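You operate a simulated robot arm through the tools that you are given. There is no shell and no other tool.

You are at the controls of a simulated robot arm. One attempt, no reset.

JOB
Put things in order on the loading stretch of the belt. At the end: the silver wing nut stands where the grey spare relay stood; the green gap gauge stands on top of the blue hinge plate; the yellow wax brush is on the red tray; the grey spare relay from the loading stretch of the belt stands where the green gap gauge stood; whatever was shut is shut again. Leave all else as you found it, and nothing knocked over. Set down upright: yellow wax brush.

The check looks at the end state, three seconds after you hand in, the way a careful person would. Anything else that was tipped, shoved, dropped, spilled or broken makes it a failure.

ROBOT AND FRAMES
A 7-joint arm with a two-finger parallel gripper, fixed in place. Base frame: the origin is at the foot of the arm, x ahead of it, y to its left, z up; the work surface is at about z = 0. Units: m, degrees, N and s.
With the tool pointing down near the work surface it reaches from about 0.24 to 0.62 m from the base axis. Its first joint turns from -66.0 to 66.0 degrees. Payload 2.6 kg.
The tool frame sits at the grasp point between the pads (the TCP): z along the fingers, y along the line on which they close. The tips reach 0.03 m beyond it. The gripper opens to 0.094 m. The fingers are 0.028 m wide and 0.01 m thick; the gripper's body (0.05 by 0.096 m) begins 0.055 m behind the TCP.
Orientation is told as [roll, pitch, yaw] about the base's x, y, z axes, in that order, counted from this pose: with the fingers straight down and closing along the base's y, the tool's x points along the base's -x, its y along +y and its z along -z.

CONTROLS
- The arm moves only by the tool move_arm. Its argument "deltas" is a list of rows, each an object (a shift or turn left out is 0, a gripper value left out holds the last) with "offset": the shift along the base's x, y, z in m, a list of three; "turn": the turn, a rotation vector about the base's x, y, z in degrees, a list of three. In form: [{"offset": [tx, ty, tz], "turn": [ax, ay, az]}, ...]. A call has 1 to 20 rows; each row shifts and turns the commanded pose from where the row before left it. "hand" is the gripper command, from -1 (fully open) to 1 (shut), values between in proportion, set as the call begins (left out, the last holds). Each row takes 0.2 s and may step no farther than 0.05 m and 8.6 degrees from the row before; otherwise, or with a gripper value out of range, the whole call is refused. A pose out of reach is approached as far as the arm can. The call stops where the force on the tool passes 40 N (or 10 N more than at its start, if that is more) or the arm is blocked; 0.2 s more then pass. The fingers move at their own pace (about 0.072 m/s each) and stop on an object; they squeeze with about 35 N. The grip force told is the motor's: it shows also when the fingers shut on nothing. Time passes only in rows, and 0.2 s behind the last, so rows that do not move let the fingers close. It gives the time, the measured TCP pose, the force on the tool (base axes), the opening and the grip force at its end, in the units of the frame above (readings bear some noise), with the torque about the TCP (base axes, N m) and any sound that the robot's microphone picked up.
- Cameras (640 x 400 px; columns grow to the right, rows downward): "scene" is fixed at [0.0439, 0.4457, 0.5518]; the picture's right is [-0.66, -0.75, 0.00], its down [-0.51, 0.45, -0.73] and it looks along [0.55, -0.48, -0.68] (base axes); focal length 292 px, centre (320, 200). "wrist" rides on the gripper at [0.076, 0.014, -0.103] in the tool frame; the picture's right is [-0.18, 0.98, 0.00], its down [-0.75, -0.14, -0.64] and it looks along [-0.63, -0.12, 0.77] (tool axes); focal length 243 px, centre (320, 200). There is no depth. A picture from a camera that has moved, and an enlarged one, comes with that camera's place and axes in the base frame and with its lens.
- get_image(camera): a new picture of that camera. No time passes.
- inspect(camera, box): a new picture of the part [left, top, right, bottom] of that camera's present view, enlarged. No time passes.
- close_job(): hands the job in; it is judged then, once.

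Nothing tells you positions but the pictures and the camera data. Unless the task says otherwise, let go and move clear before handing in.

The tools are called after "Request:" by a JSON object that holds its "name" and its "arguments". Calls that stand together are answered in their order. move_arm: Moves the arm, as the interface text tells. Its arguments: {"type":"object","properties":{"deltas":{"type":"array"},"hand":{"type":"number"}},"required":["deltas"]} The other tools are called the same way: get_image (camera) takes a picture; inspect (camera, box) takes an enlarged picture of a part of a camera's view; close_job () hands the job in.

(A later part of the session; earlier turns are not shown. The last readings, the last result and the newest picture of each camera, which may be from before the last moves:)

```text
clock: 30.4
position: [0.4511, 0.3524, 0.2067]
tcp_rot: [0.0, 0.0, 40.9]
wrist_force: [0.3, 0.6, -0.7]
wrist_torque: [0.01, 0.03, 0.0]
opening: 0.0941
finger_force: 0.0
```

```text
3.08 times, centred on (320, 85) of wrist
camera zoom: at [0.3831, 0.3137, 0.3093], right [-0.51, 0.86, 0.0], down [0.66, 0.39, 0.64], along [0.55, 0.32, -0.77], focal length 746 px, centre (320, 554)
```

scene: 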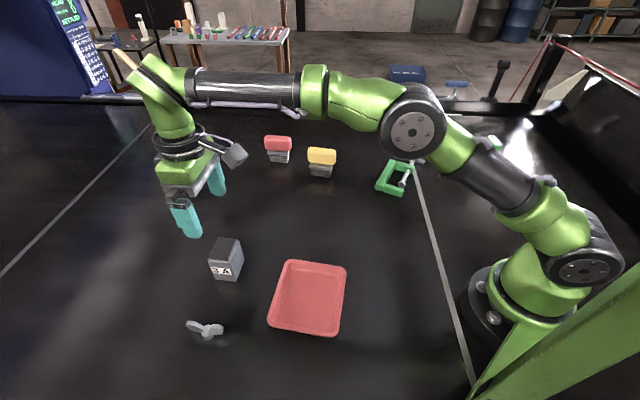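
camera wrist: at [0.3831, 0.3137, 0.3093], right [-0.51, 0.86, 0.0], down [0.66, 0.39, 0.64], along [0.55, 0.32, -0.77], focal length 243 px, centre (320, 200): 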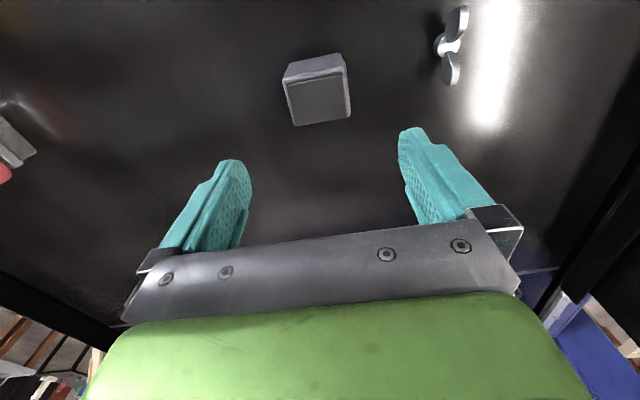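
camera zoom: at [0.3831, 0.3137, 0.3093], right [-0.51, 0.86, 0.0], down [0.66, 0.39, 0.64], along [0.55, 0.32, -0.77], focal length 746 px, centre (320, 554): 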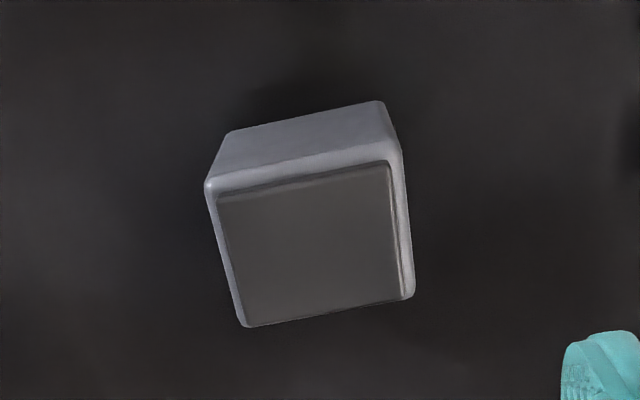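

The relay's centre is at about (0.4485, 0.350), with its long side at 131°, so yaw 41 fits. I'll correct the position, drop to just above it and recheck the centring.

Request:
{"name": "move_arm", "arguments": {"deltas": [{"offset": [-0.0012, -0.003, 0]}, {"offset": [0, 0, -0.03]}, {"offset": [0, 0, -0.03]}, {"offset": [0, 0, -0.025]}, {"offset": [0, 0, 0]}, {"offset": [0, 0, 0]}]}}

Request:
{"name": "get_image", "arguments": {"camera": "wrist"}}

Request:
{"name": "inspect", "arguments": {"camera": "wrist", "box": [220, 60, 420, 190]}}

Request:
{"name": "inspect", "arguments": {"camera": "scene", "box": [140, 180, 300, 300]}}

```text
clock: 31.8
position: [0.4477, 0.3504, 0.1214]
tcp_rot: [0.0, 0.0, 41.0]
wrist_force: [1.0, -0.3, -0.4]
wrist_torque: [0.02, 0.01, 0.02]
opening: 0.0938
finger_force: 0.0
```

```text
taken
camera wrist: at [0.3805, 0.3116, 0.2239], right [-0.51, 0.86, 0.0], down [0.66, 0.39, 0.64], along [0.55, 0.32, -0.77], focal length 243 px, centre (320, 200)
```

wrist: 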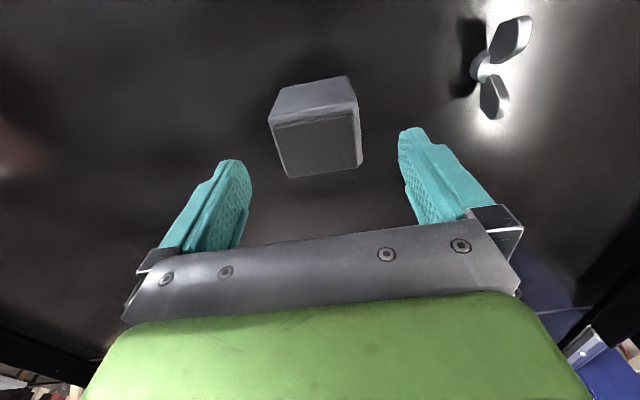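

```text
3.08 times, centred on (320, 125) of wrist
camera zoom: at [0.3805, 0.3116, 0.2239], right [-0.51, 0.86, 0.0], down [0.66, 0.39, 0.64], along [0.55, 0.32, -0.77], focal length 746 px, centre (320, 431)
```

zoom: 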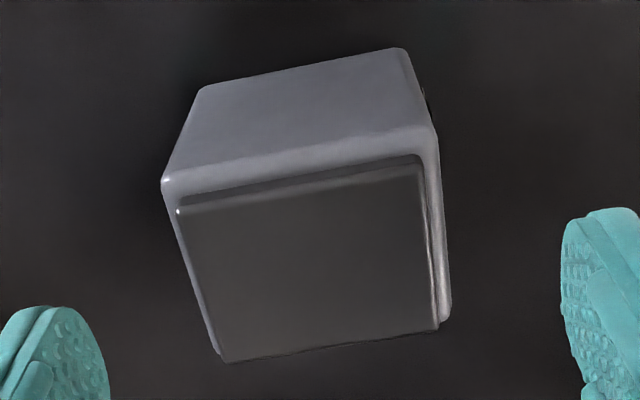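

```text
3.33 times, centred on (220, 240) of scene
camera zoom: at [0.0439, 0.4457, 0.5518], right [-0.66, -0.75, 0.0], down [-0.51, 0.45, -0.73], along [0.55, -0.48, -0.68], focal length 974 px, centre (653, 67)
```

zoom: 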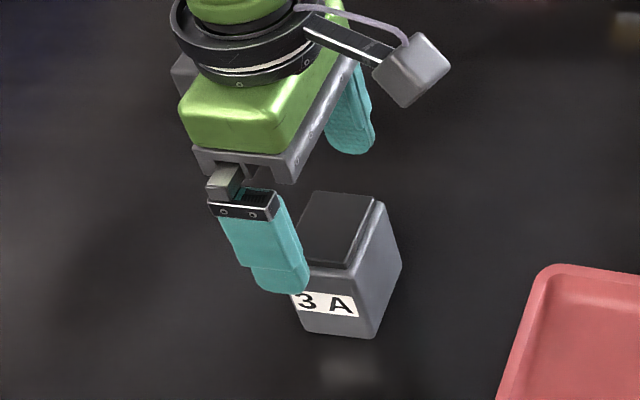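

The relay is centred to within about 1.3 mm. I'll correct that and go down to grip at TCP z of about 0.045.

Request:
{"name": "move_arm", "arguments": {"deltas": [{"offset": [0.0009, -0.001, 0]}, {"offset": [0, 0, -0.015]}, {"offset": [0, 0, -0.015]}, {"offset": [0, 0, -0.015]}, {"offset": [0, 0, -0.015]}, {"offset": [0, 0, -0.016]}, {"offset": [0, 0, 0]}, {"offset": [0, 0, 0]}]}}

Request:
{"name": "move_arm", "arguments": {"deltas": [{"offset": [0, 0, 0]}, {"offset": [0, 0, 0]}, {"offset": [0, 0, 0]}], "hand": 1}}

Request:
{"name": "get_image", "arguments": {"camera": "wrist"}}

Request:
{"name": "inspect", "arguments": {"camera": "scene", "box": [140, 200, 300, 300]}}

```text
clock: 33.6
position: [0.4508, 0.3493, 0.0453]
tcp_rot: [-0.1, -0.1, 41.1]
wrist_force: [0.9, 0.2, 0.6]
wrist_torque: [0.0, 0.03, 0.02]
opening: 0.0939
finger_force: 0.0
```

```text
clock: 34.4
position: [0.4506, 0.3501, 0.0438]
tcp_rot: [-0.1, 0.0, 40.9]
wrist_force: [-0.2, 0.4, -0.2]
wrist_torque: [0.03, 0.03, -0.01]
opening: 0.064
finger_force: 35.4
```

```text
taken
camera wrist: at [0.3829, 0.311, 0.1475], right [-0.51, 0.86, 0.0], down [0.66, 0.39, 0.64], along [0.55, 0.32, -0.77], focal length 243 px, centre (320, 200)
```

wrist: 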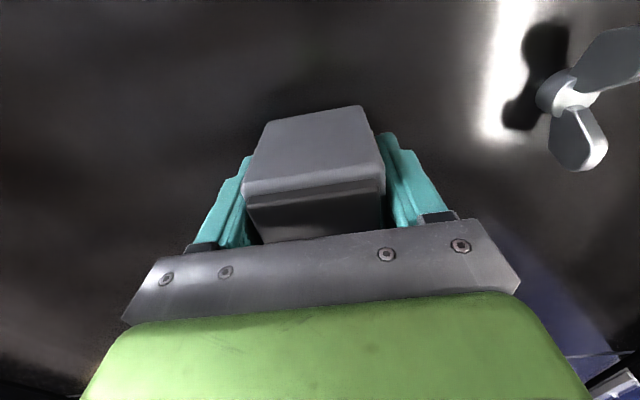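

```text
4.00 times, centred on (220, 250) of scene
camera zoom: at [0.0439, 0.4457, 0.5518], right [-0.66, -0.75, 0.0], down [-0.51, 0.45, -0.73], along [0.55, -0.48, -0.68], focal length 1169 px, centre (720, 0)
```

zoom: 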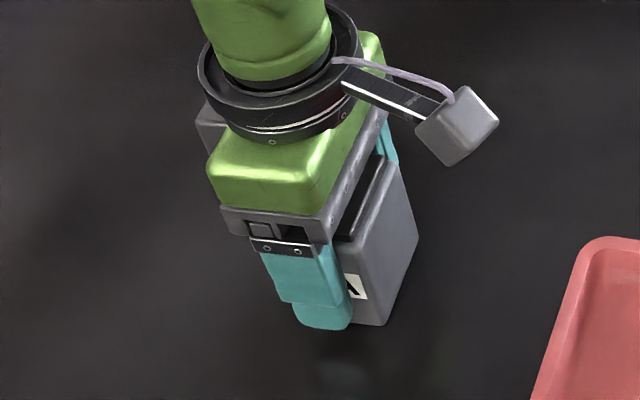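

The relay is gripped at 0.064 m width and its centre is at about (0.449, 0.350). I'll lift it straight up.

Request:
{"name": "move_arm", "arguments": {"deltas": [{"offset": [0, 0, 0.005]}, {"offset": [0, 0, 0.015]}, {"offset": [0, 0, 0.025]}, {"offset": [0, 0, 0.03]}, {"offset": [0, 0, 0.03]}, {"offset": [0, 0, 0.03]}, {"offset": [0, 0, 0.02]}, {"offset": [0, 0, 0]}]}}

Request:
{"name": "get_image", "arguments": {"camera": "scene"}}

```text
clock: 36.2
position: [0.4489, 0.3492, 0.2008]
tcp_rot: [0.0, 0.0, 41.1]
wrist_force: [0.2, -0.4, -2.1]
wrist_torque: [0.0, 0.02, 0.01]
opening: 0.0639
finger_force: 34.4
```

```text
taken
```

scene: 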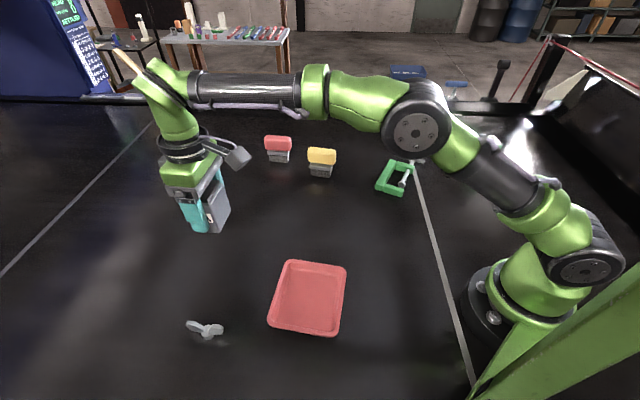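

Carrying the relay high over to the gauge's old spot at (0.265, -0.203), turning the tool to yaw -49 on the way.

Request:
{"name": "move_arm", "arguments": {"deltas": [{"offset": [-0.01314, -0.03944, 0], "turn": [0, 0, -6.43]}, {"offset": [-0.01314, -0.03944, 0], "turn": [0, 0, -6.43]}, {"offset": [-0.01314, -0.03944, 0], "turn": [0, 0, -6.43]}, {"offset": [-0.01314, -0.03944, 0], "turn": [0, 0, -6.43]}, {"offset": [-0.01314, -0.03944, 0], "turn": [0, 0, -6.43]}, {"offset": [-0.01314, -0.03944, 0], "turn": [0, 0, -6.43]}, {"offset": [-0.01314, -0.03944, 0], "turn": [0, 0, -6.43]}, {"offset": [-0.01314, -0.03944, 0], "turn": [0, 0, -6.43]}, {"offset": [-0.01314, -0.03944, 0], "turn": [0, 0, -6.43]}, {"offset": [-0.01314, -0.03944, 0], "turn": [0, 0, -6.43]}, {"offset": [-0.01314, -0.03944, 0], "turn": [0, 0, -6.43]}, {"offset": [-0.01314, -0.03944, 0], "turn": [0, 0, -6.43]}, {"offset": [-0.01314, -0.03944, 0], "turn": [0, 0, -6.43]}, {"offset": [-0.01314, -0.03944, 0], "turn": [0, 0, -6.43]}, {"offset": [0, 0, 0]}, {"offset": [0, 0, 0]}]}}

Request:
{"name": "get_image", "arguments": {"camera": "wrist"}}

Request:
{"name": "get_image", "arguments": {"camera": "scene"}}

```text
clock: 39.6
position: [0.2675, -0.2014, 0.1998]
tcp_rot: [0.0, 0.0, -49.1]
wrist_force: [-0.6, 0.5, -1.8]
wrist_torque: [0.0, 0.01, 0.03]
opening: 0.0639
finger_force: 34.8
```

```text
taken
camera wrist: at [0.2266, -0.1344, 0.3025], right [0.86, 0.5, 0.0], down [0.39, -0.66, 0.64], along [0.32, -0.55, -0.77], focal length 243 px, centre (320, 200)
```

wrist: 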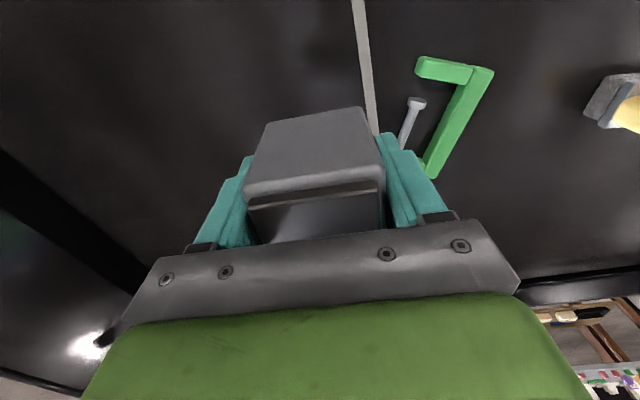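

```text
taken
```

scene: 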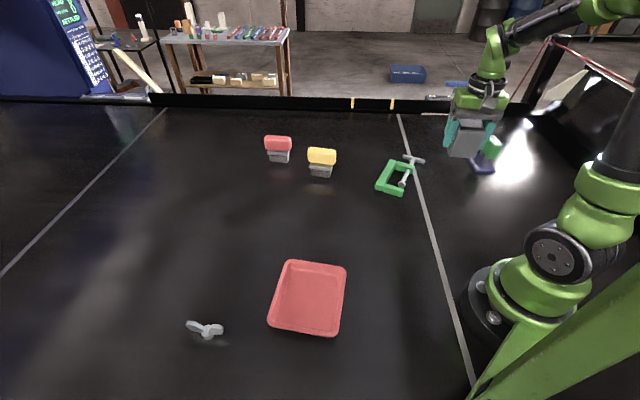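

The relay is over the gauge's old position and will need about a 2 mm correction. I'll descend to just above contact.

Request:
{"name": "move_arm", "arguments": {"deltas": [{"offset": [-0.0017, -0.001, 0]}, {"offset": [0, 0, -0.03]}, {"offset": [0, 0, -0.03]}, {"offset": [0, 0, -0.03]}, {"offset": [0, 0, -0.03]}, {"offset": [0, 0, -0.02]}, {"offset": [0, 0, -0.01]}, {"offset": [0, 0, 0]}, {"offset": [0, 0, 0]}]}}

Request:
{"name": "inspect", "arguments": {"camera": "scene", "box": [400, 120, 520, 210]}}

Request:
{"name": "get_image", "arguments": {"camera": "wrist"}}

```text
clock: 41.6
position: [0.2636, -0.203, 0.0502]
tcp_rot: [-0.1, 0.0, -49.0]
wrist_force: [-0.3, 0.0, -2.3]
wrist_torque: [0.01, 0.0, -0.01]
opening: 0.0641
finger_force: 35.0
```

```text
4.44 times, centred on (460, 165) of scene
camera zoom: at [0.044, 0.4457, 0.5518], right [-0.66, -0.75, 0.0], down [-0.51, 0.45, -0.73], along [0.55, -0.48, -0.68], focal length 1299 px, centre (-302, 356)
```

zoom: 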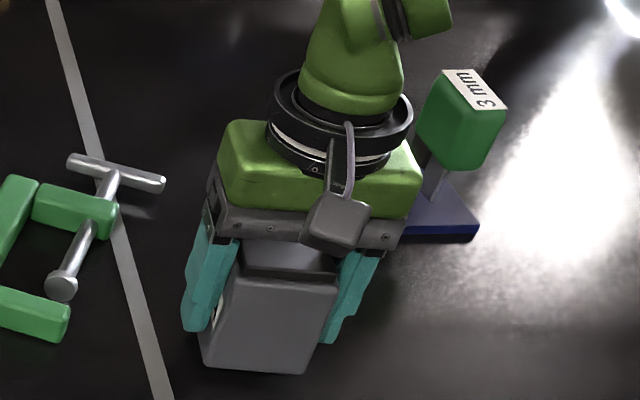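

```text
taken
camera wrist: at [0.2238, -0.137, 0.153], right [0.86, 0.51, 0.0], down [0.39, -0.66, 0.64], along [0.32, -0.55, -0.77], focal length 243 px, centre (320, 200)
```

wrist: 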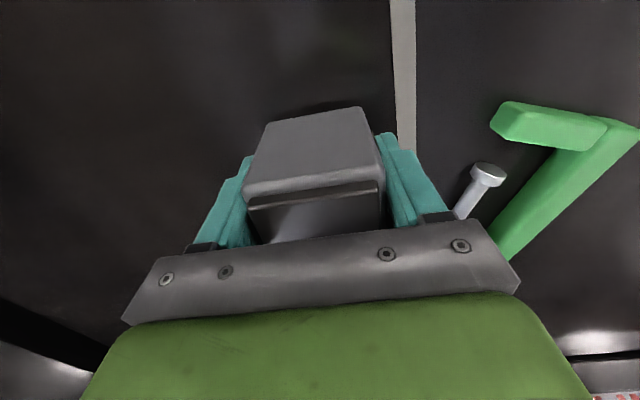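

Request:
{"name": "move_arm", "arguments": {"deltas": [{"offset": [0.001, 0.0015, -0.002]}, {"offset": [0, 0, -0.002]}, {"offset": [0, 0, 0]}]}}

Request:
{"name": "move_arm", "arguments": {"deltas": [{"offset": [0, 0, -0.001]}, {"offset": [0, 0, 0]}, {"offset": [0, 0, 0]}]}}

Request:
{"name": "move_arm", "arguments": {"deltas": [{"offset": [0, 0, -0.0007]}, {"offset": [0, 0, 0]}, {"offset": [0, 0, 0]}]}}

```text
clock: 42.4
position: [0.2655, -0.2023, 0.0454]
tcp_rot: [0.0, 0.0, -49.1]
wrist_force: [0.4, -0.2, -1.2]
wrist_torque: [0.0, 0.0, 0.02]
opening: 0.0638
finger_force: 35.3
```

```text
clock: 43.2
position: [0.2648, -0.2024, 0.0446]
tcp_rot: [0.0, 0.0, -49.0]
wrist_force: [0.7, 0.3, -1.5]
wrist_torque: [-0.02, 0.02, 0.01]
opening: 0.0639
finger_force: 34.7
```

```text
clock: 44.0
position: [0.2643, -0.2021, 0.0438]
tcp_rot: [-0.1, 0.0, -49.0]
wrist_force: [-0.5, 0.6, -1.6]
wrist_torque: [-0.01, 0.0, 0.0]
opening: 0.064
finger_force: 34.7
```

Request:
{"name": "move_arm", "arguments": {"deltas": [{"offset": [0, 0, -0.0007]}, {"offset": [0, 0, 0]}, {"offset": [0, 0, 0]}]}}

Request:
{"name": "move_arm", "arguments": {"deltas": [{"offset": [0, 0, -0.0005]}, {"offset": [0, 0, 0]}, {"offset": [0, 0, 0]}]}}

```text
clock: 44.8
position: [0.2653, -0.2019, 0.0446]
tcp_rot: [-0.1, 0.1, -49.2]
wrist_force: [-15.9, 7.5, 33.0]
wrist_torque: [0.06, 0.18, -0.03]
opening: 0.0641
finger_force: 35.2
```

```text
clock: 45.6
position: [0.2661, -0.2021, 0.043]
tcp_rot: [0.1, -0.1, -49.0]
wrist_force: [-13.3, 4.2, 35.7]
wrist_torque: [-0.16, -0.12, -0.13]
opening: 0.064
finger_force: 34.9
```

Firm contact with the surface, about 35 N, which is stiffer than I want. I'll back off slightly before releasing.

Request:
{"name": "move_arm", "arguments": {"deltas": [{"offset": [0, 0, 0.0007]}, {"offset": [0, 0, 0]}, {"offset": [0, 0, 0]}]}}

```text
clock: 46.4
position: [0.2656, -0.2015, 0.0442]
tcp_rot: [-0.1, 0.0, -49.0]
wrist_force: [0.7, -2.9, 1.5]
wrist_torque: [-0.09, -0.2, -0.1]
opening: 0.064
finger_force: 34.7
```

Light contact now (Fz 1.5 N), so I'll release partially and then check.

Request:
{"name": "move_arm", "arguments": {"deltas": [{"offset": [0, 0, 0]}, {"offset": [0, 0, 0]}, {"offset": [0, 0, 0]}], "hand": -0.7}}

Request:
{"name": "get_image", "arguments": {"camera": "wrist"}}

Request:
{"name": "inspect", "arguments": {"camera": "scene", "box": [400, 120, 520, 210]}}

```text
clock: 47.2
position: [0.2645, -0.2022, 0.0439]
tcp_rot: [0.0, 0.1, -49.0]
wrist_force: [-0.1, 0.4, -0.4]
wrist_torque: [0.0, -0.03, -0.03]
opening: 0.0798
finger_force: 0.0
```

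```text
taken
camera wrist: at [0.226, -0.1348, 0.1469], right [0.86, 0.5, 0.0], down [0.39, -0.66, 0.64], along [0.32, -0.55, -0.77], focal length 243 px, centre (320, 200)
```

wrist: 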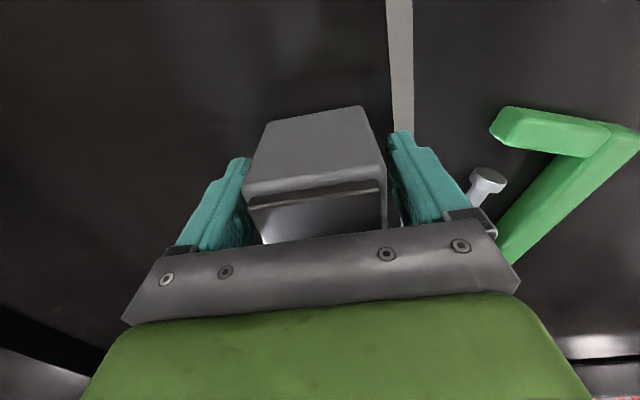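

```text
4.44 times, centred on (460, 165) of scene
camera zoom: at [0.0439, 0.4457, 0.5518], right [-0.66, -0.75, 0.0], down [-0.51, 0.45, -0.73], along [0.55, -0.48, -0.68], focal length 1299 px, centre (-302, 356)
```

zoom: 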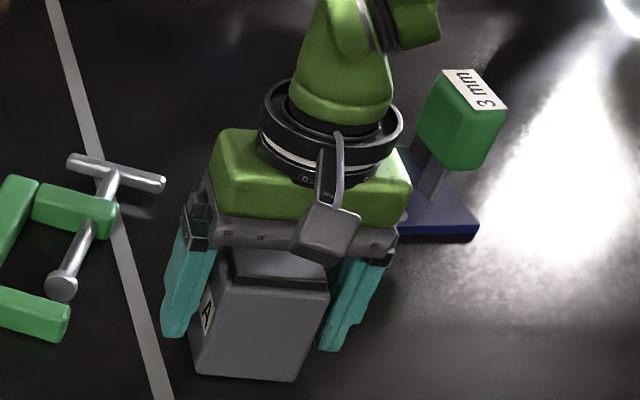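

The relay stands where the gauge stood. I'll rise straight up and check.

Request:
{"name": "move_arm", "arguments": {"deltas": [{"offset": [0, 0, 0.01]}, {"offset": [0, 0, 0.02]}, {"offset": [0, 0, 0.03]}, {"offset": [0, 0, 0.03]}, {"offset": [0, 0, 0.03]}, {"offset": [0, 0, 0.03]}, {"offset": [0, 0, 0.01]}, {"offset": [0, 0, 0]}]}}

Request:
{"name": "get_image", "arguments": {"camera": "wrist"}}

Request:
{"name": "get_image", "arguments": {"camera": "scene"}}

Request:
{"name": "inspect", "arguments": {"camera": "scene", "box": [175, 305, 235, 345]}}

```text
clock: 49.0
position: [0.2648, -0.2021, 0.205]
tcp_rot: [0.0, 0.0, -49.0]
wrist_force: [0.2, 0.9, -0.5]
wrist_torque: [0.0, -0.01, -0.06]
opening: 0.0802
finger_force: 0.1
```

```text
taken
camera wrist: at [0.2251, -0.1345, 0.3076], right [0.86, 0.51, 0.0], down [0.39, -0.66, 0.64], along [0.32, -0.55, -0.77], focal length 243 px, centre (320, 200)
```

wrist: 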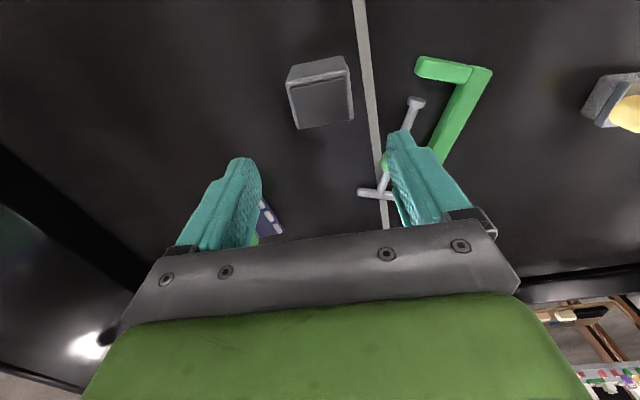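

```text
taken
```

scene: 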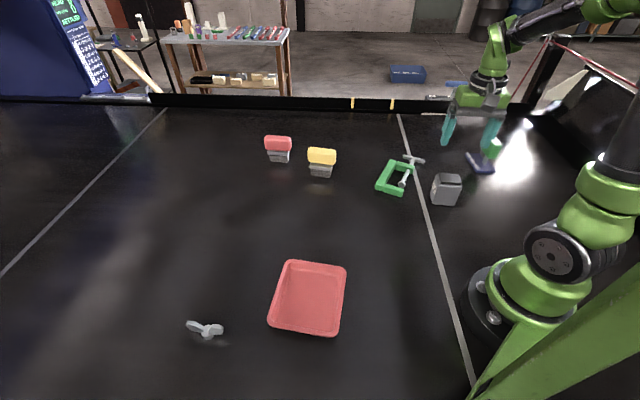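

```text
10.00 times, centred on (205, 325) of scene
camera zoom: at [0.0439, 0.4457, 0.5518], right [-0.66, -0.75, 0.0], down [-0.51, 0.45, -0.73], along [0.55, -0.48, -0.68], focal length 2924 px, centre (1470, -1050)
```

zoom: 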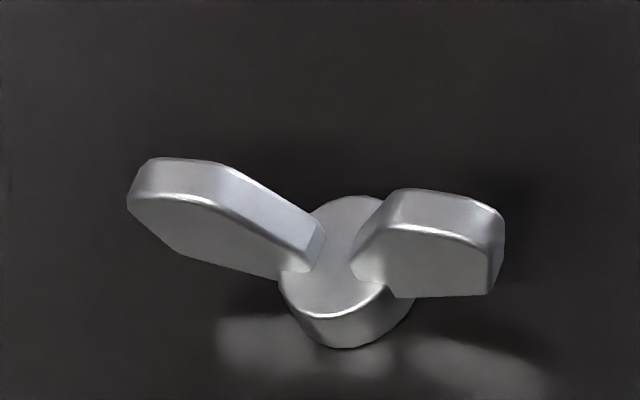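

The relay stands at the gauge's old spot and everything else looks undisturbed. Next I'll go over the wing nut at about (0.346, 0.453) at yaw 41.

Request:
{"name": "move_arm", "arguments": {"deltas": [{"offset": [0.0051, 0.041, 0], "turn": [0, 0, 5.63]}, {"offset": [0.0051, 0.041, 0], "turn": [0, 0, 5.63]}, {"offset": [0.0051, 0.041, 0], "turn": [0, 0, 5.63]}, {"offset": [0.0051, 0.041, 0], "turn": [0, 0, 5.63]}, {"offset": [0.0051, 0.041, 0], "turn": [0, 0, 5.63]}, {"offset": [0.0051, 0.041, 0], "turn": [0, 0, 5.63]}, {"offset": [0.0051, 0.041, 0], "turn": [0, 0, 5.63]}, {"offset": [0.0051, 0.041, 0], "turn": [0, 0, 5.63]}, {"offset": [0.0051, 0.041, 0], "turn": [0, 0, 5.63]}, {"offset": [0.0051, 0.041, 0], "turn": [0, 0, 5.63]}, {"offset": [0.0051, 0.041, 0], "turn": [0, 0, 5.63]}, {"offset": [0.0051, 0.041, 0], "turn": [0, 0, 5.63]}, {"offset": [0.0051, 0.041, 0], "turn": [0, 0, 5.63]}, {"offset": [0.0051, 0.041, 0], "turn": [0, 0, 5.63]}, {"offset": [0.0051, 0.041, 0], "turn": [0, 0, 5.63]}, {"offset": [0.0051, 0.041, -0.02], "turn": [0, 0, 5.63]}, {"offset": [0, 0, -0.03]}, {"offset": [0, 0, 0]}, {"offset": [0, 0, 0]}]}}

Request:
{"name": "get_image", "arguments": {"camera": "wrist"}}

Request:
{"name": "inspect", "arguments": {"camera": "wrist", "box": [220, 30, 420, 160]}}

Request:
{"name": "get_image", "arguments": {"camera": "scene"}}

```text
clock: 53.0
position: [0.3469, 0.4535, 0.1531]
tcp_rot: [0.0, 0.0, 41.1]
wrist_force: [0.3, 0.0, -0.4]
wrist_torque: [-0.02, 0.03, 0.0]
opening: 0.08
finger_force: 0.0
```

```text
taken
camera wrist: at [0.2805, 0.414, 0.2563], right [-0.51, 0.86, 0.0], down [0.66, 0.39, 0.64], along [0.55, 0.33, -0.77], focal length 243 px, centre (320, 200)
```

wrist: 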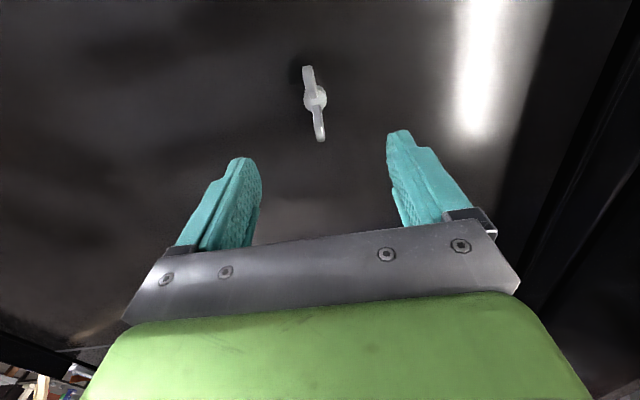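

```text
3.08 times, centred on (320, 95) of wrist
camera zoom: at [0.2805, 0.414, 0.2563], right [-0.51, 0.86, 0.0], down [0.66, 0.39, 0.64], along [0.55, 0.33, -0.77], focal length 746 px, centre (320, 523)
```

zoom: 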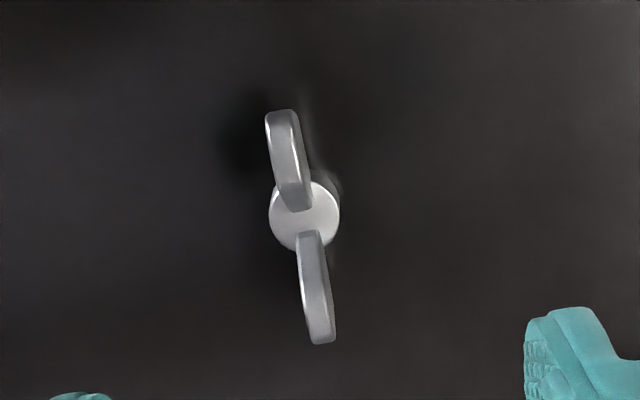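

```text
taken
```

scene: 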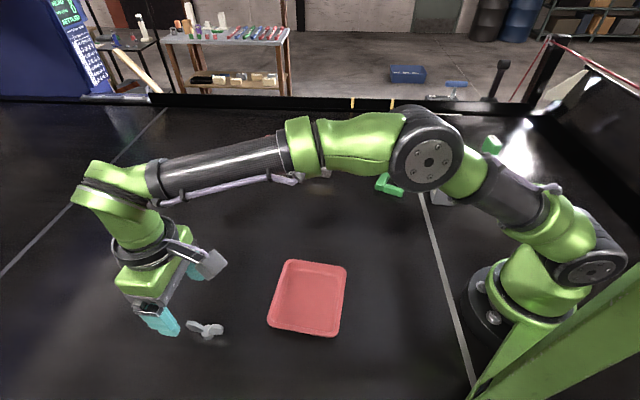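

The wing nut's hub is at about (0.349, 0.449) with its wings at roughly 40°. I'll centre on it and descend, keeping the fingertips above the hub so the pads close flat on both wing roots.

Request:
{"name": "move_arm", "arguments": {"deltas": [{"offset": [0.0023, -0.0042, 0], "turn": [0, 0, -1.2]}, {"offset": [0, 0, -0.025]}, {"offset": [0, 0, -0.025]}, {"offset": [0, 0, -0.02]}, {"offset": [0, 0, 0]}, {"offset": [0, 0, 0]}]}}

Request:
{"name": "get_image", "arguments": {"camera": "wrist"}}

Request:
{"name": "inspect", "arguments": {"camera": "wrist", "box": [220, 60, 420, 190]}}

Request:
{"name": "inspect", "arguments": {"camera": "scene", "box": [150, 270, 270, 345]}}

```text
clock: 54.4
position: [0.3492, 0.4494, 0.0815]
tcp_rot: [0.0, 0.0, 39.8]
wrist_force: [0.1, -1.0, -0.8]
wrist_torque: [0.02, -0.05, 0.0]
opening: 0.08
finger_force: 0.1
```

```text
taken
camera wrist: at [0.2819, 0.4117, 0.1858], right [-0.49, 0.87, 0.0], down [0.67, 0.37, 0.64], along [0.56, 0.31, -0.77], focal length 243 px, centre (320, 200)
```

wrist: 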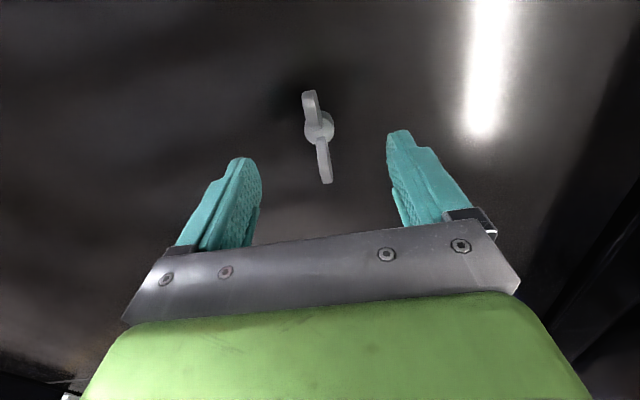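

```text
3.08 times, centred on (320, 125) of wrist
camera zoom: at [0.2819, 0.4117, 0.1858], right [-0.49, 0.87, 0.0], down [0.67, 0.37, 0.64], along [0.56, 0.31, -0.77], focal length 746 px, centre (320, 431)
```

zoom: 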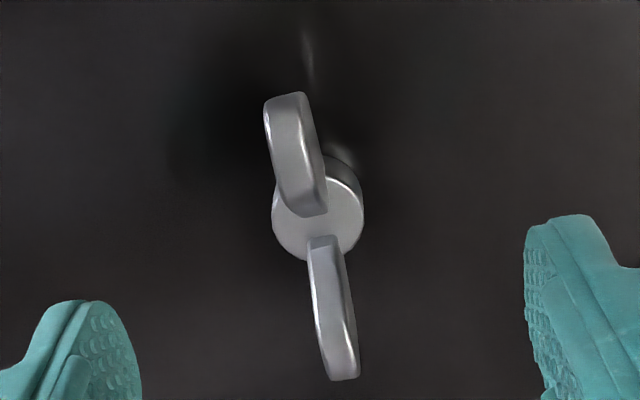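

```text
5.33 times, centred on (210, 308) of scene
camera zoom: at [0.0439, 0.4457, 0.5518], right [-0.66, -0.75, 0.0], down [-0.51, 0.45, -0.73], along [0.55, -0.48, -0.68], focal length 1559 px, centre (907, -373)
```

zoom: 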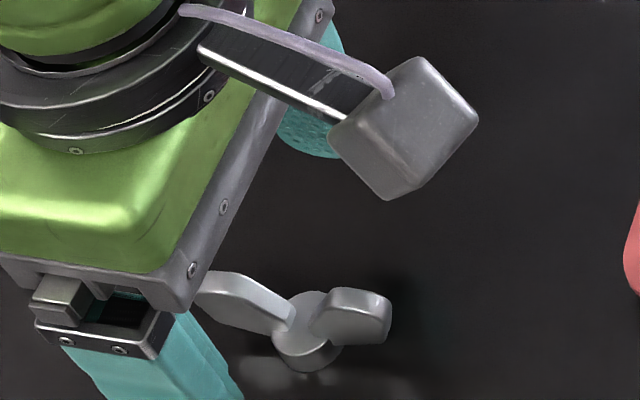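

Lateral alignment is good, with about 2 mm to correct along the wings. I'll descend and close.

Request:
{"name": "move_arm", "arguments": {"deltas": [{"offset": [-0.0015, -0.0013, 0]}, {"offset": [0, 0, -0.012]}, {"offset": [0, 0, -0.012]}, {"offset": [0, 0, -0.012]}, {"offset": [0, 0, 0]}, {"offset": [0, 0, 0]}]}}

Request:
{"name": "move_arm", "arguments": {"deltas": [{"offset": [0, 0, 0]}, {"offset": [0, 0, 0]}, {"offset": [0, 0, 0]}], "hand": 0.45}}

Request:
{"name": "get_image", "arguments": {"camera": "wrist"}}

Request:
{"name": "inspect", "arguments": {"camera": "wrist", "box": [250, 100, 390, 200]}}

Request:
{"name": "inspect", "arguments": {"camera": "scene", "box": [150, 270, 270, 345]}}

```text
clock: 55.8
position: [0.3476, 0.4483, 0.0481]
tcp_rot: [-0.1, 0.0, 39.8]
wrist_force: [-0.1, 0.3, 0.1]
wrist_torque: [-0.01, 0.01, -0.01]
opening: 0.08
finger_force: 0.1
```

```text
clock: 56.6
position: [0.3481, 0.4484, 0.0481]
tcp_rot: [0.0, 0.0, 39.8]
wrist_force: [0.0, -1.1, 0.6]
wrist_torque: [-0.02, -0.01, -0.03]
opening: 0.0256
finger_force: 0.1
```

```text
taken
camera wrist: at [0.2796, 0.4115, 0.1513], right [-0.49, 0.87, 0.0], down [0.67, 0.37, 0.64], along [0.56, 0.31, -0.77], focal length 243 px, centre (320, 200)
```

wrist: 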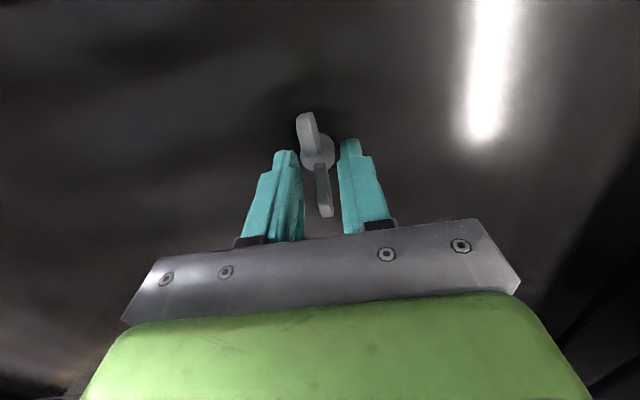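

```text
4.00 times, centred on (320, 150) of wrist
camera zoom: at [0.2796, 0.4115, 0.1513], right [-0.49, 0.87, 0.0], down [0.67, 0.37, 0.64], along [0.56, 0.31, -0.77], focal length 970 px, centre (320, 400)
```

zoom: 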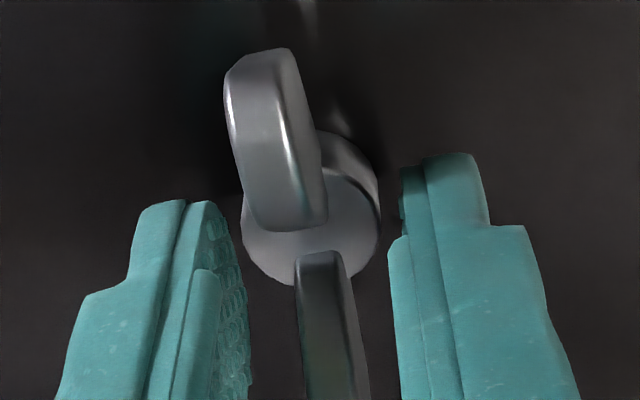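

```text
5.33 times, centred on (210, 308) of scene
camera zoom: at [0.0439, 0.4457, 0.5518], right [-0.66, -0.75, 0.0], down [-0.51, 0.45, -0.73], along [0.55, -0.48, -0.68], focal length 1559 px, centre (907, -373)
```

zoom: 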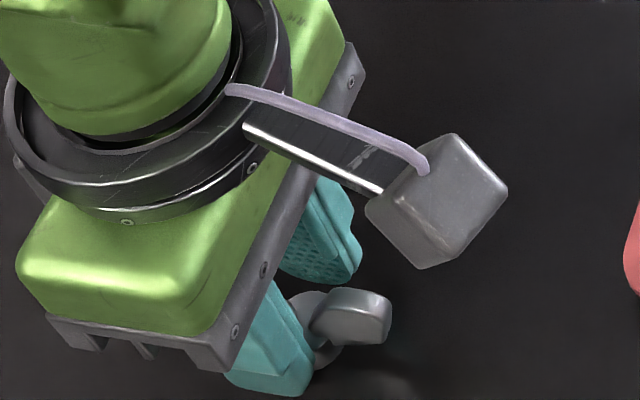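

Both pads are beside the wing roots and the hub is centred, so I'll close.

Request:
{"name": "move_arm", "arguments": {"deltas": [{"offset": [0, 0, 0]}, {"offset": [0, 0, 0]}, {"offset": [0, 0, 0]}], "hand": 1}}

Request:
{"name": "inspect", "arguments": {"camera": "wrist", "box": [250, 100, 390, 200]}}

Request:
{"name": "inspect", "arguments": {"camera": "scene", "box": [150, 270, 270, 345]}}

```text
clock: 57.4
position: [0.3481, 0.449, 0.0489]
tcp_rot: [0.1, 0.0, 39.8]
wrist_force: [-0.5, -0.3, 0.0]
wrist_torque: [-0.01, -0.01, 0.01]
opening: 0.0069
finger_force: 35.5
```

```text
4.00 times, centred on (320, 150) of wrist
camera zoom: at [0.2796, 0.4115, 0.1512], right [-0.49, 0.87, 0.0], down [0.67, 0.37, 0.64], along [0.56, 0.31, -0.77], focal length 970 px, centre (320, 400)
```

zoom: 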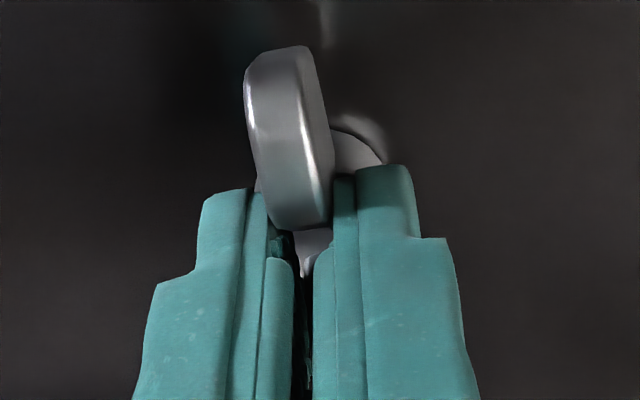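

```text
5.33 times, centred on (210, 308) of scene
camera zoom: at [0.0439, 0.4457, 0.5518], right [-0.66, -0.75, 0.0], down [-0.51, 0.45, -0.73], along [0.55, -0.48, -0.68], focal length 1559 px, centre (907, -373)
```

zoom: 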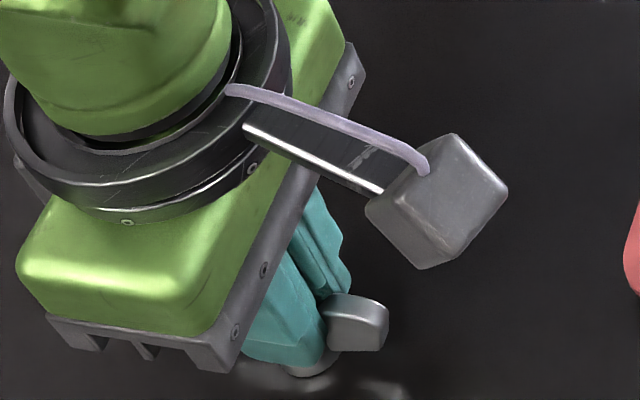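

The wings are gripped at 0.0069 m. I'll lift and check.

Request:
{"name": "move_arm", "arguments": {"deltas": [{"offset": [0, 0, 0.005]}, {"offset": [0, 0, 0.01]}, {"offset": [0, 0, 0.02]}, {"offset": [0, 0, 0.03]}, {"offset": [0, 0, 0.03]}, {"offset": [0, 0, 0.02]}, {"offset": [0, 0, 0]}]}}

Request:
{"name": "inspect", "arguments": {"camera": "wrist", "box": [250, 100, 390, 200]}}

Request:
{"name": "inspect", "arguments": {"camera": "scene", "box": [110, 230, 270, 345]}}

```text
clock: 59.0
position: [0.3454, 0.4483, 0.164]
tcp_rot: [0.0, 0.0, 39.8]
wrist_force: [-0.8, -0.2, -0.5]
wrist_torque: [-0.02, 0.0, 0.01]
opening: 0.0071
finger_force: 34.8
```

```text
4.00 times, centred on (320, 150) of wrist
camera zoom: at [0.2776, 0.4112, 0.266], right [-0.49, 0.87, 0.0], down [0.67, 0.37, 0.64], along [0.56, 0.31, -0.77], focal length 970 px, centre (320, 400)
```

zoom: 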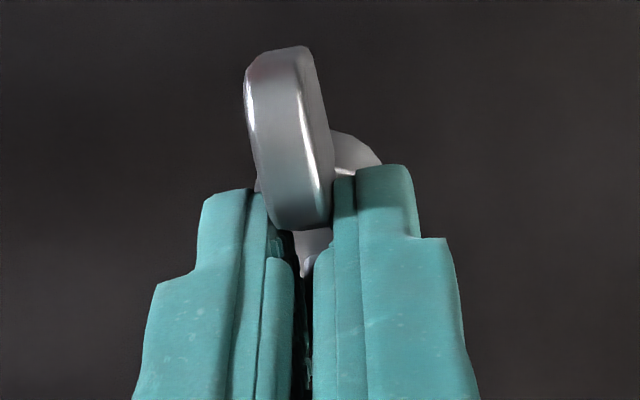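

```text
3.48 times, centred on (190, 288) of scene
camera zoom: at [0.0439, 0.4457, 0.5518], right [-0.66, -0.75, 0.0], down [-0.51, 0.45, -0.73], along [0.55, -0.48, -0.68], focal length 1017 px, centre (772, -104)
```

zoom: 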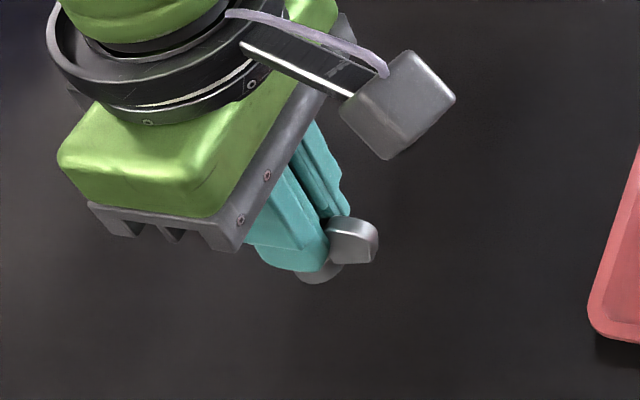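

The nut is held level. I'll move over the relay's old place at (0.449, 0.350) and descend close to the surface.

Request:
{"name": "move_arm", "arguments": {"deltas": [{"offset": [0.021, -0.0196, 0]}, {"offset": [0.021, -0.0196, 0]}, {"offset": [0.021, -0.0196, 0]}, {"offset": [0.021, -0.0196, 0]}, {"offset": [0.0212, -0.0197, 0]}, {"offset": [0, 0, -0.02]}, {"offset": [0, 0, -0.03]}, {"offset": [0, 0, -0.03]}, {"offset": [0, 0, -0.02]}, {"offset": [0, 0, -0.008]}, {"offset": [0, 0, 0]}, {"offset": [0, 0, 0]}]}}

Request:
{"name": "get_image", "arguments": {"camera": "wrist"}}

Request:
{"name": "inspect", "arguments": {"camera": "scene", "box": [150, 210, 310, 320]}}

```text
clock: 61.6
position: [0.453, 0.3504, 0.0539]
tcp_rot: [0.0, -0.1, 39.8]
wrist_force: [0.4, 0.2, -0.5]
wrist_torque: [-0.01, 0.01, 0.02]
opening: 0.0071
finger_force: 35.4
```

```text
taken
camera wrist: at [0.3845, 0.3128, 0.1568], right [-0.49, 0.87, 0.0], down [0.67, 0.37, 0.64], along [0.56, 0.31, -0.77], focal length 243 px, centre (320, 200)
```

wrist: 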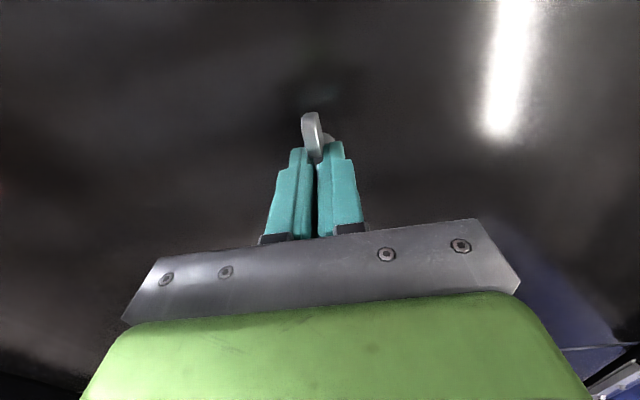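

```text
3.64 times, centred on (230, 265) of scene
camera zoom: at [0.0439, 0.4457, 0.5518], right [-0.66, -0.75, 0.0], down [-0.51, 0.45, -0.73], along [0.55, -0.48, -0.68], focal length 1063 px, centre (647, -36)
```

zoom: 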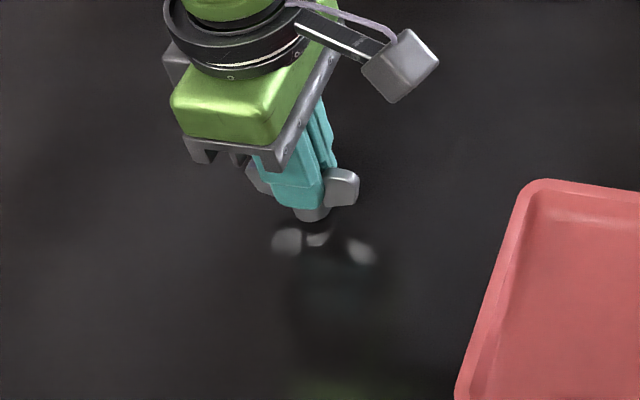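

Request:
{"name": "move_arm", "arguments": {"deltas": [{"offset": [-0.0015, 0.0003, -0.002]}, {"offset": [0, 0, -0.002]}, {"offset": [0, 0, 0]}, {"offset": [0, 0, 0]}]}}

Request:
{"name": "move_arm", "arguments": {"deltas": [{"offset": [0, 0, -0.0007]}, {"offset": [0, 0, 0]}, {"offset": [0, 0, 0]}]}}

```text
clock: 62.6
position: [0.4504, 0.3514, 0.0496]
tcp_rot: [0.1, 0.1, 39.8]
wrist_force: [-0.7, -0.6, 0.6]
wrist_torque: [0.02, 0.0, -0.01]
opening: 0.0072
finger_force: 34.9
```

```text
clock: 63.4
position: [0.4514, 0.3507, 0.0496]
tcp_rot: [0.0, -0.1, 39.9]
wrist_force: [-0.8, 0.1, -0.7]
wrist_torque: [-0.02, 0.0, 0.03]
opening: 0.007
finger_force: 35.0
```

Request:
{"name": "move_arm", "arguments": {"deltas": [{"offset": [0, 0, -0.0006]}, {"offset": [0, 0, 0]}, {"offset": [0, 0, 0]}]}}

Request:
{"name": "inspect", "arguments": {"camera": "scene", "box": [205, 240, 265, 285]}}

```text
clock: 64.2
position: [0.4516, 0.3511, 0.0478]
tcp_rot: [0.0, 0.0, 39.8]
wrist_force: [0.4, 0.7, -0.1]
wrist_torque: [0.03, -0.01, 0.02]
opening: 0.0071
finger_force: 35.4
```

```text
8.89 times, centred on (235, 262) of scene
camera zoom: at [0.0439, 0.4457, 0.5518], right [-0.66, -0.75, 0.0], down [-0.51, 0.45, -0.73], along [0.55, -0.48, -0.68], focal length 2599 px, centre (1076, -356)
```

zoom: 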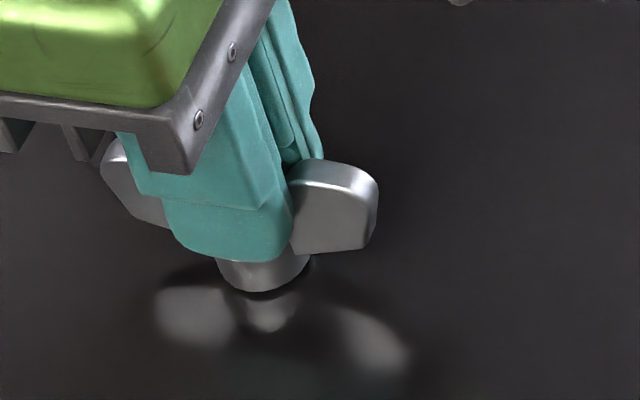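

Request:
{"name": "move_arm", "arguments": {"deltas": [{"offset": [0, 0, -0.0005]}, {"offset": [0, 0, 0]}, {"offset": [0, 0, 0]}]}}

```text
clock: 65.0
position: [0.4515, 0.3518, 0.0487]
tcp_rot: [0.0, 0.0, 39.8]
wrist_force: [0.2, 0.2, -0.7]
wrist_torque: [0.0, 0.03, -0.02]
opening: 0.0072
finger_force: 34.8
```

Request:
{"name": "move_arm", "arguments": {"deltas": [{"offset": [0, 0, -0.0005]}, {"offset": [0, 0, 0]}, {"offset": [0, 0, 0]}]}}

```text
clock: 65.8
position: [0.4513, 0.3522, 0.0487]
tcp_rot: [-0.1, 0.0, 39.8]
wrist_force: [0.9, 0.1, -0.1]
wrist_torque: [0.01, 0.02, 0.01]
opening: 0.0075
finger_force: 35.0
```

Request:
{"name": "move_arm", "arguments": {"deltas": [{"offset": [0, 0, -0.0005]}, {"offset": [0, 0, 0]}, {"offset": [0, 0, 0]}]}}

Request:
{"name": "inspect", "arguments": {"camera": "wrist", "box": [250, 100, 390, 200]}}

```text
clock: 66.6
position: [0.4515, 0.3496, 0.0486]
tcp_rot: [0.1, 0.0, 39.8]
wrist_force: [-0.4, -0.4, 0.4]
wrist_torque: [0.02, 0.0, -0.03]
opening: 0.0071
finger_force: 34.4
```

```text
4.00 times, centred on (320, 150) of wrist
camera zoom: at [0.3833, 0.313, 0.1509], right [-0.49, 0.87, 0.0], down [0.67, 0.37, 0.64], along [0.56, 0.31, -0.77], focal length 970 px, centre (320, 400)
```

zoom: 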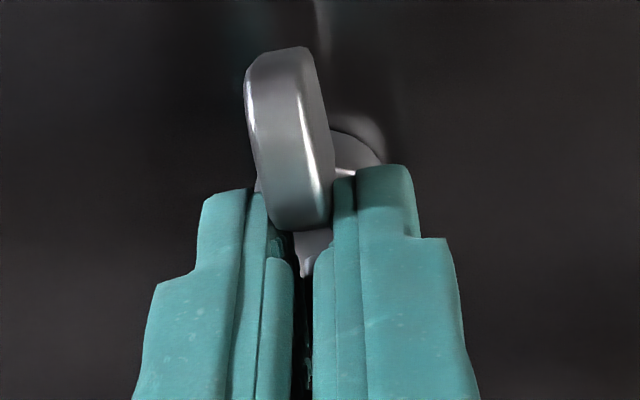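

Request:
{"name": "move_arm", "arguments": {"deltas": [{"offset": [0, 0, -0.0004]}, {"offset": [0, 0, 0]}, {"offset": [0, 0, 0]}]}}

```text
clock: 67.4
position: [0.4517, 0.3507, 0.0488]
tcp_rot: [-0.1, -0.1, 39.8]
wrist_force: [-1.8, -0.7, 2.2]
wrist_torque: [-0.06, 0.03, 0.01]
opening: 0.0071
finger_force: 35.4
```

Light contact (Fz 2.2 N), so I'll open moderately, look, and then rise.

Request:
{"name": "move_arm", "arguments": {"deltas": [{"offset": [0, 0, 0]}, {"offset": [0, 0, 0]}, {"offset": [0, 0, 0]}], "hand": 0.1}}

Request:
{"name": "inspect", "arguments": {"camera": "wrist", "box": [250, 100, 390, 200]}}

Request:
{"name": "inspect", "arguments": {"camera": "scene", "box": [190, 225, 280, 285]}}

```text
clock: 68.2
position: [0.4515, 0.3509, 0.0485]
tcp_rot: [-0.1, -0.1, 39.8]
wrist_force: [-0.3, 0.6, -0.2]
wrist_torque: [0.02, 0.0, -0.02]
opening: 0.0423
finger_force: 0.1
```

```text
4.00 times, centred on (320, 150) of wrist
camera zoom: at [0.3832, 0.3131, 0.1505], right [-0.49, 0.87, 0.0], down [0.67, 0.37, 0.64], along [0.56, 0.31, -0.77], focal length 970 px, centre (320, 400)
```

zoom: 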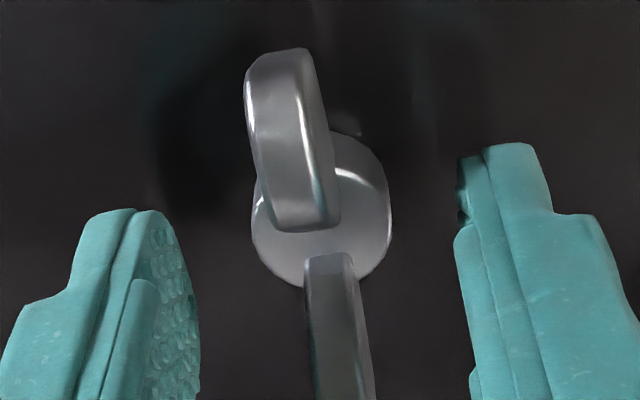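

```text
6.67 times, centred on (235, 255) of scene
camera zoom: at [0.0439, 0.4457, 0.5518], right [-0.66, -0.75, 0.0], down [-0.51, 0.45, -0.73], along [0.55, -0.48, -0.68], focal length 1949 px, centre (887, -167)
```

zoom: 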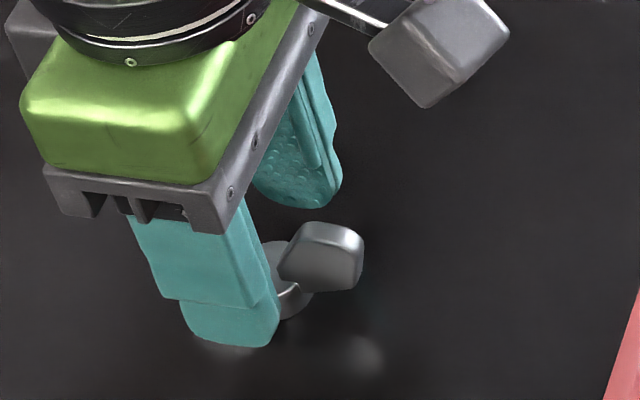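

The wing nut stands at the relay's old place. I'll rise, then go over to the yellow brush at about (0.57, -0.02) for a closer look.

Request:
{"name": "move_arm", "arguments": {"deltas": [{"offset": [0, 0, 0.01]}, {"offset": [0, 0, 0.02]}, {"offset": [0, 0, 0.03]}, {"offset": [0, 0, 0.04]}, {"offset": [0, 0, 0.05]}, {"offset": [0, 0, 0]}, {"offset": [0.0132, -0.0412, 0]}, {"offset": [0.0132, -0.0412, 0]}, {"offset": [0.0132, -0.0412, 0]}, {"offset": [0.0132, -0.0412, 0]}, {"offset": [0.0132, -0.0412, 0]}, {"offset": [0.0132, -0.0412, 0]}, {"offset": [0.0132, -0.0412, 0]}, {"offset": [0.0132, -0.0412, 0]}, {"offset": [0.0132, -0.0412, 0]}, {"offset": [0, 0, 0]}, {"offset": [0, 0, 0]}]}}

Request:
{"name": "get_image", "arguments": {"camera": "wrist"}}

Request:
{"name": "inspect", "arguments": {"camera": "wrist", "box": [220, 20, 420, 150]}}

Request:
{"name": "get_image", "arguments": {"camera": "scene"}}

```text
clock: 71.8
position: [0.5732, -0.0197, 0.1992]
tcp_rot: [0.0, 0.0, 39.8]
wrist_force: [0.5, 0.4, -0.2]
wrist_torque: [0.04, -0.01, -0.03]
opening: 0.0424
finger_force: 0.0
```

```text
taken
camera wrist: at [0.5048, -0.0579, 0.3023], right [-0.49, 0.87, 0.0], down [0.67, 0.37, 0.64], along [0.56, 0.31, -0.77], focal length 243 px, centre (320, 200)
```

wrist: 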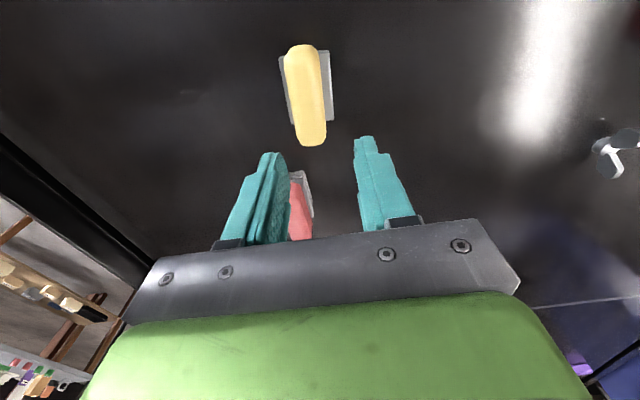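

```text
3.08 times, centred on (320, 85) of wrist
camera zoom: at [0.5048, -0.0579, 0.3023], right [-0.49, 0.87, 0.0], down [0.67, 0.37, 0.64], along [0.56, 0.31, -0.77], focal length 746 px, centre (320, 554)
```

zoom: 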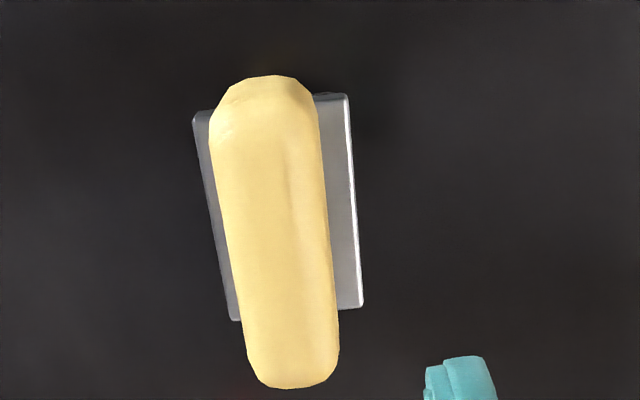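

```text
taken
```

scene: 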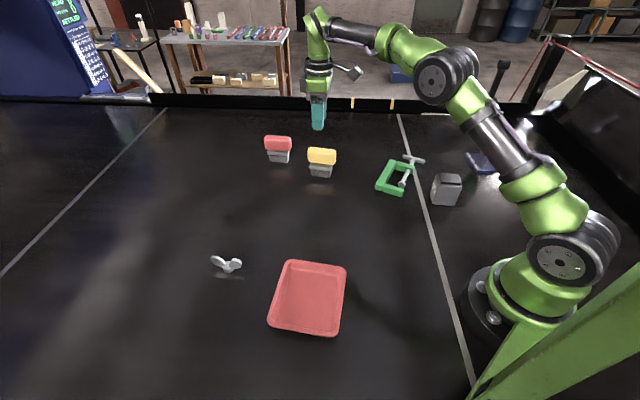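

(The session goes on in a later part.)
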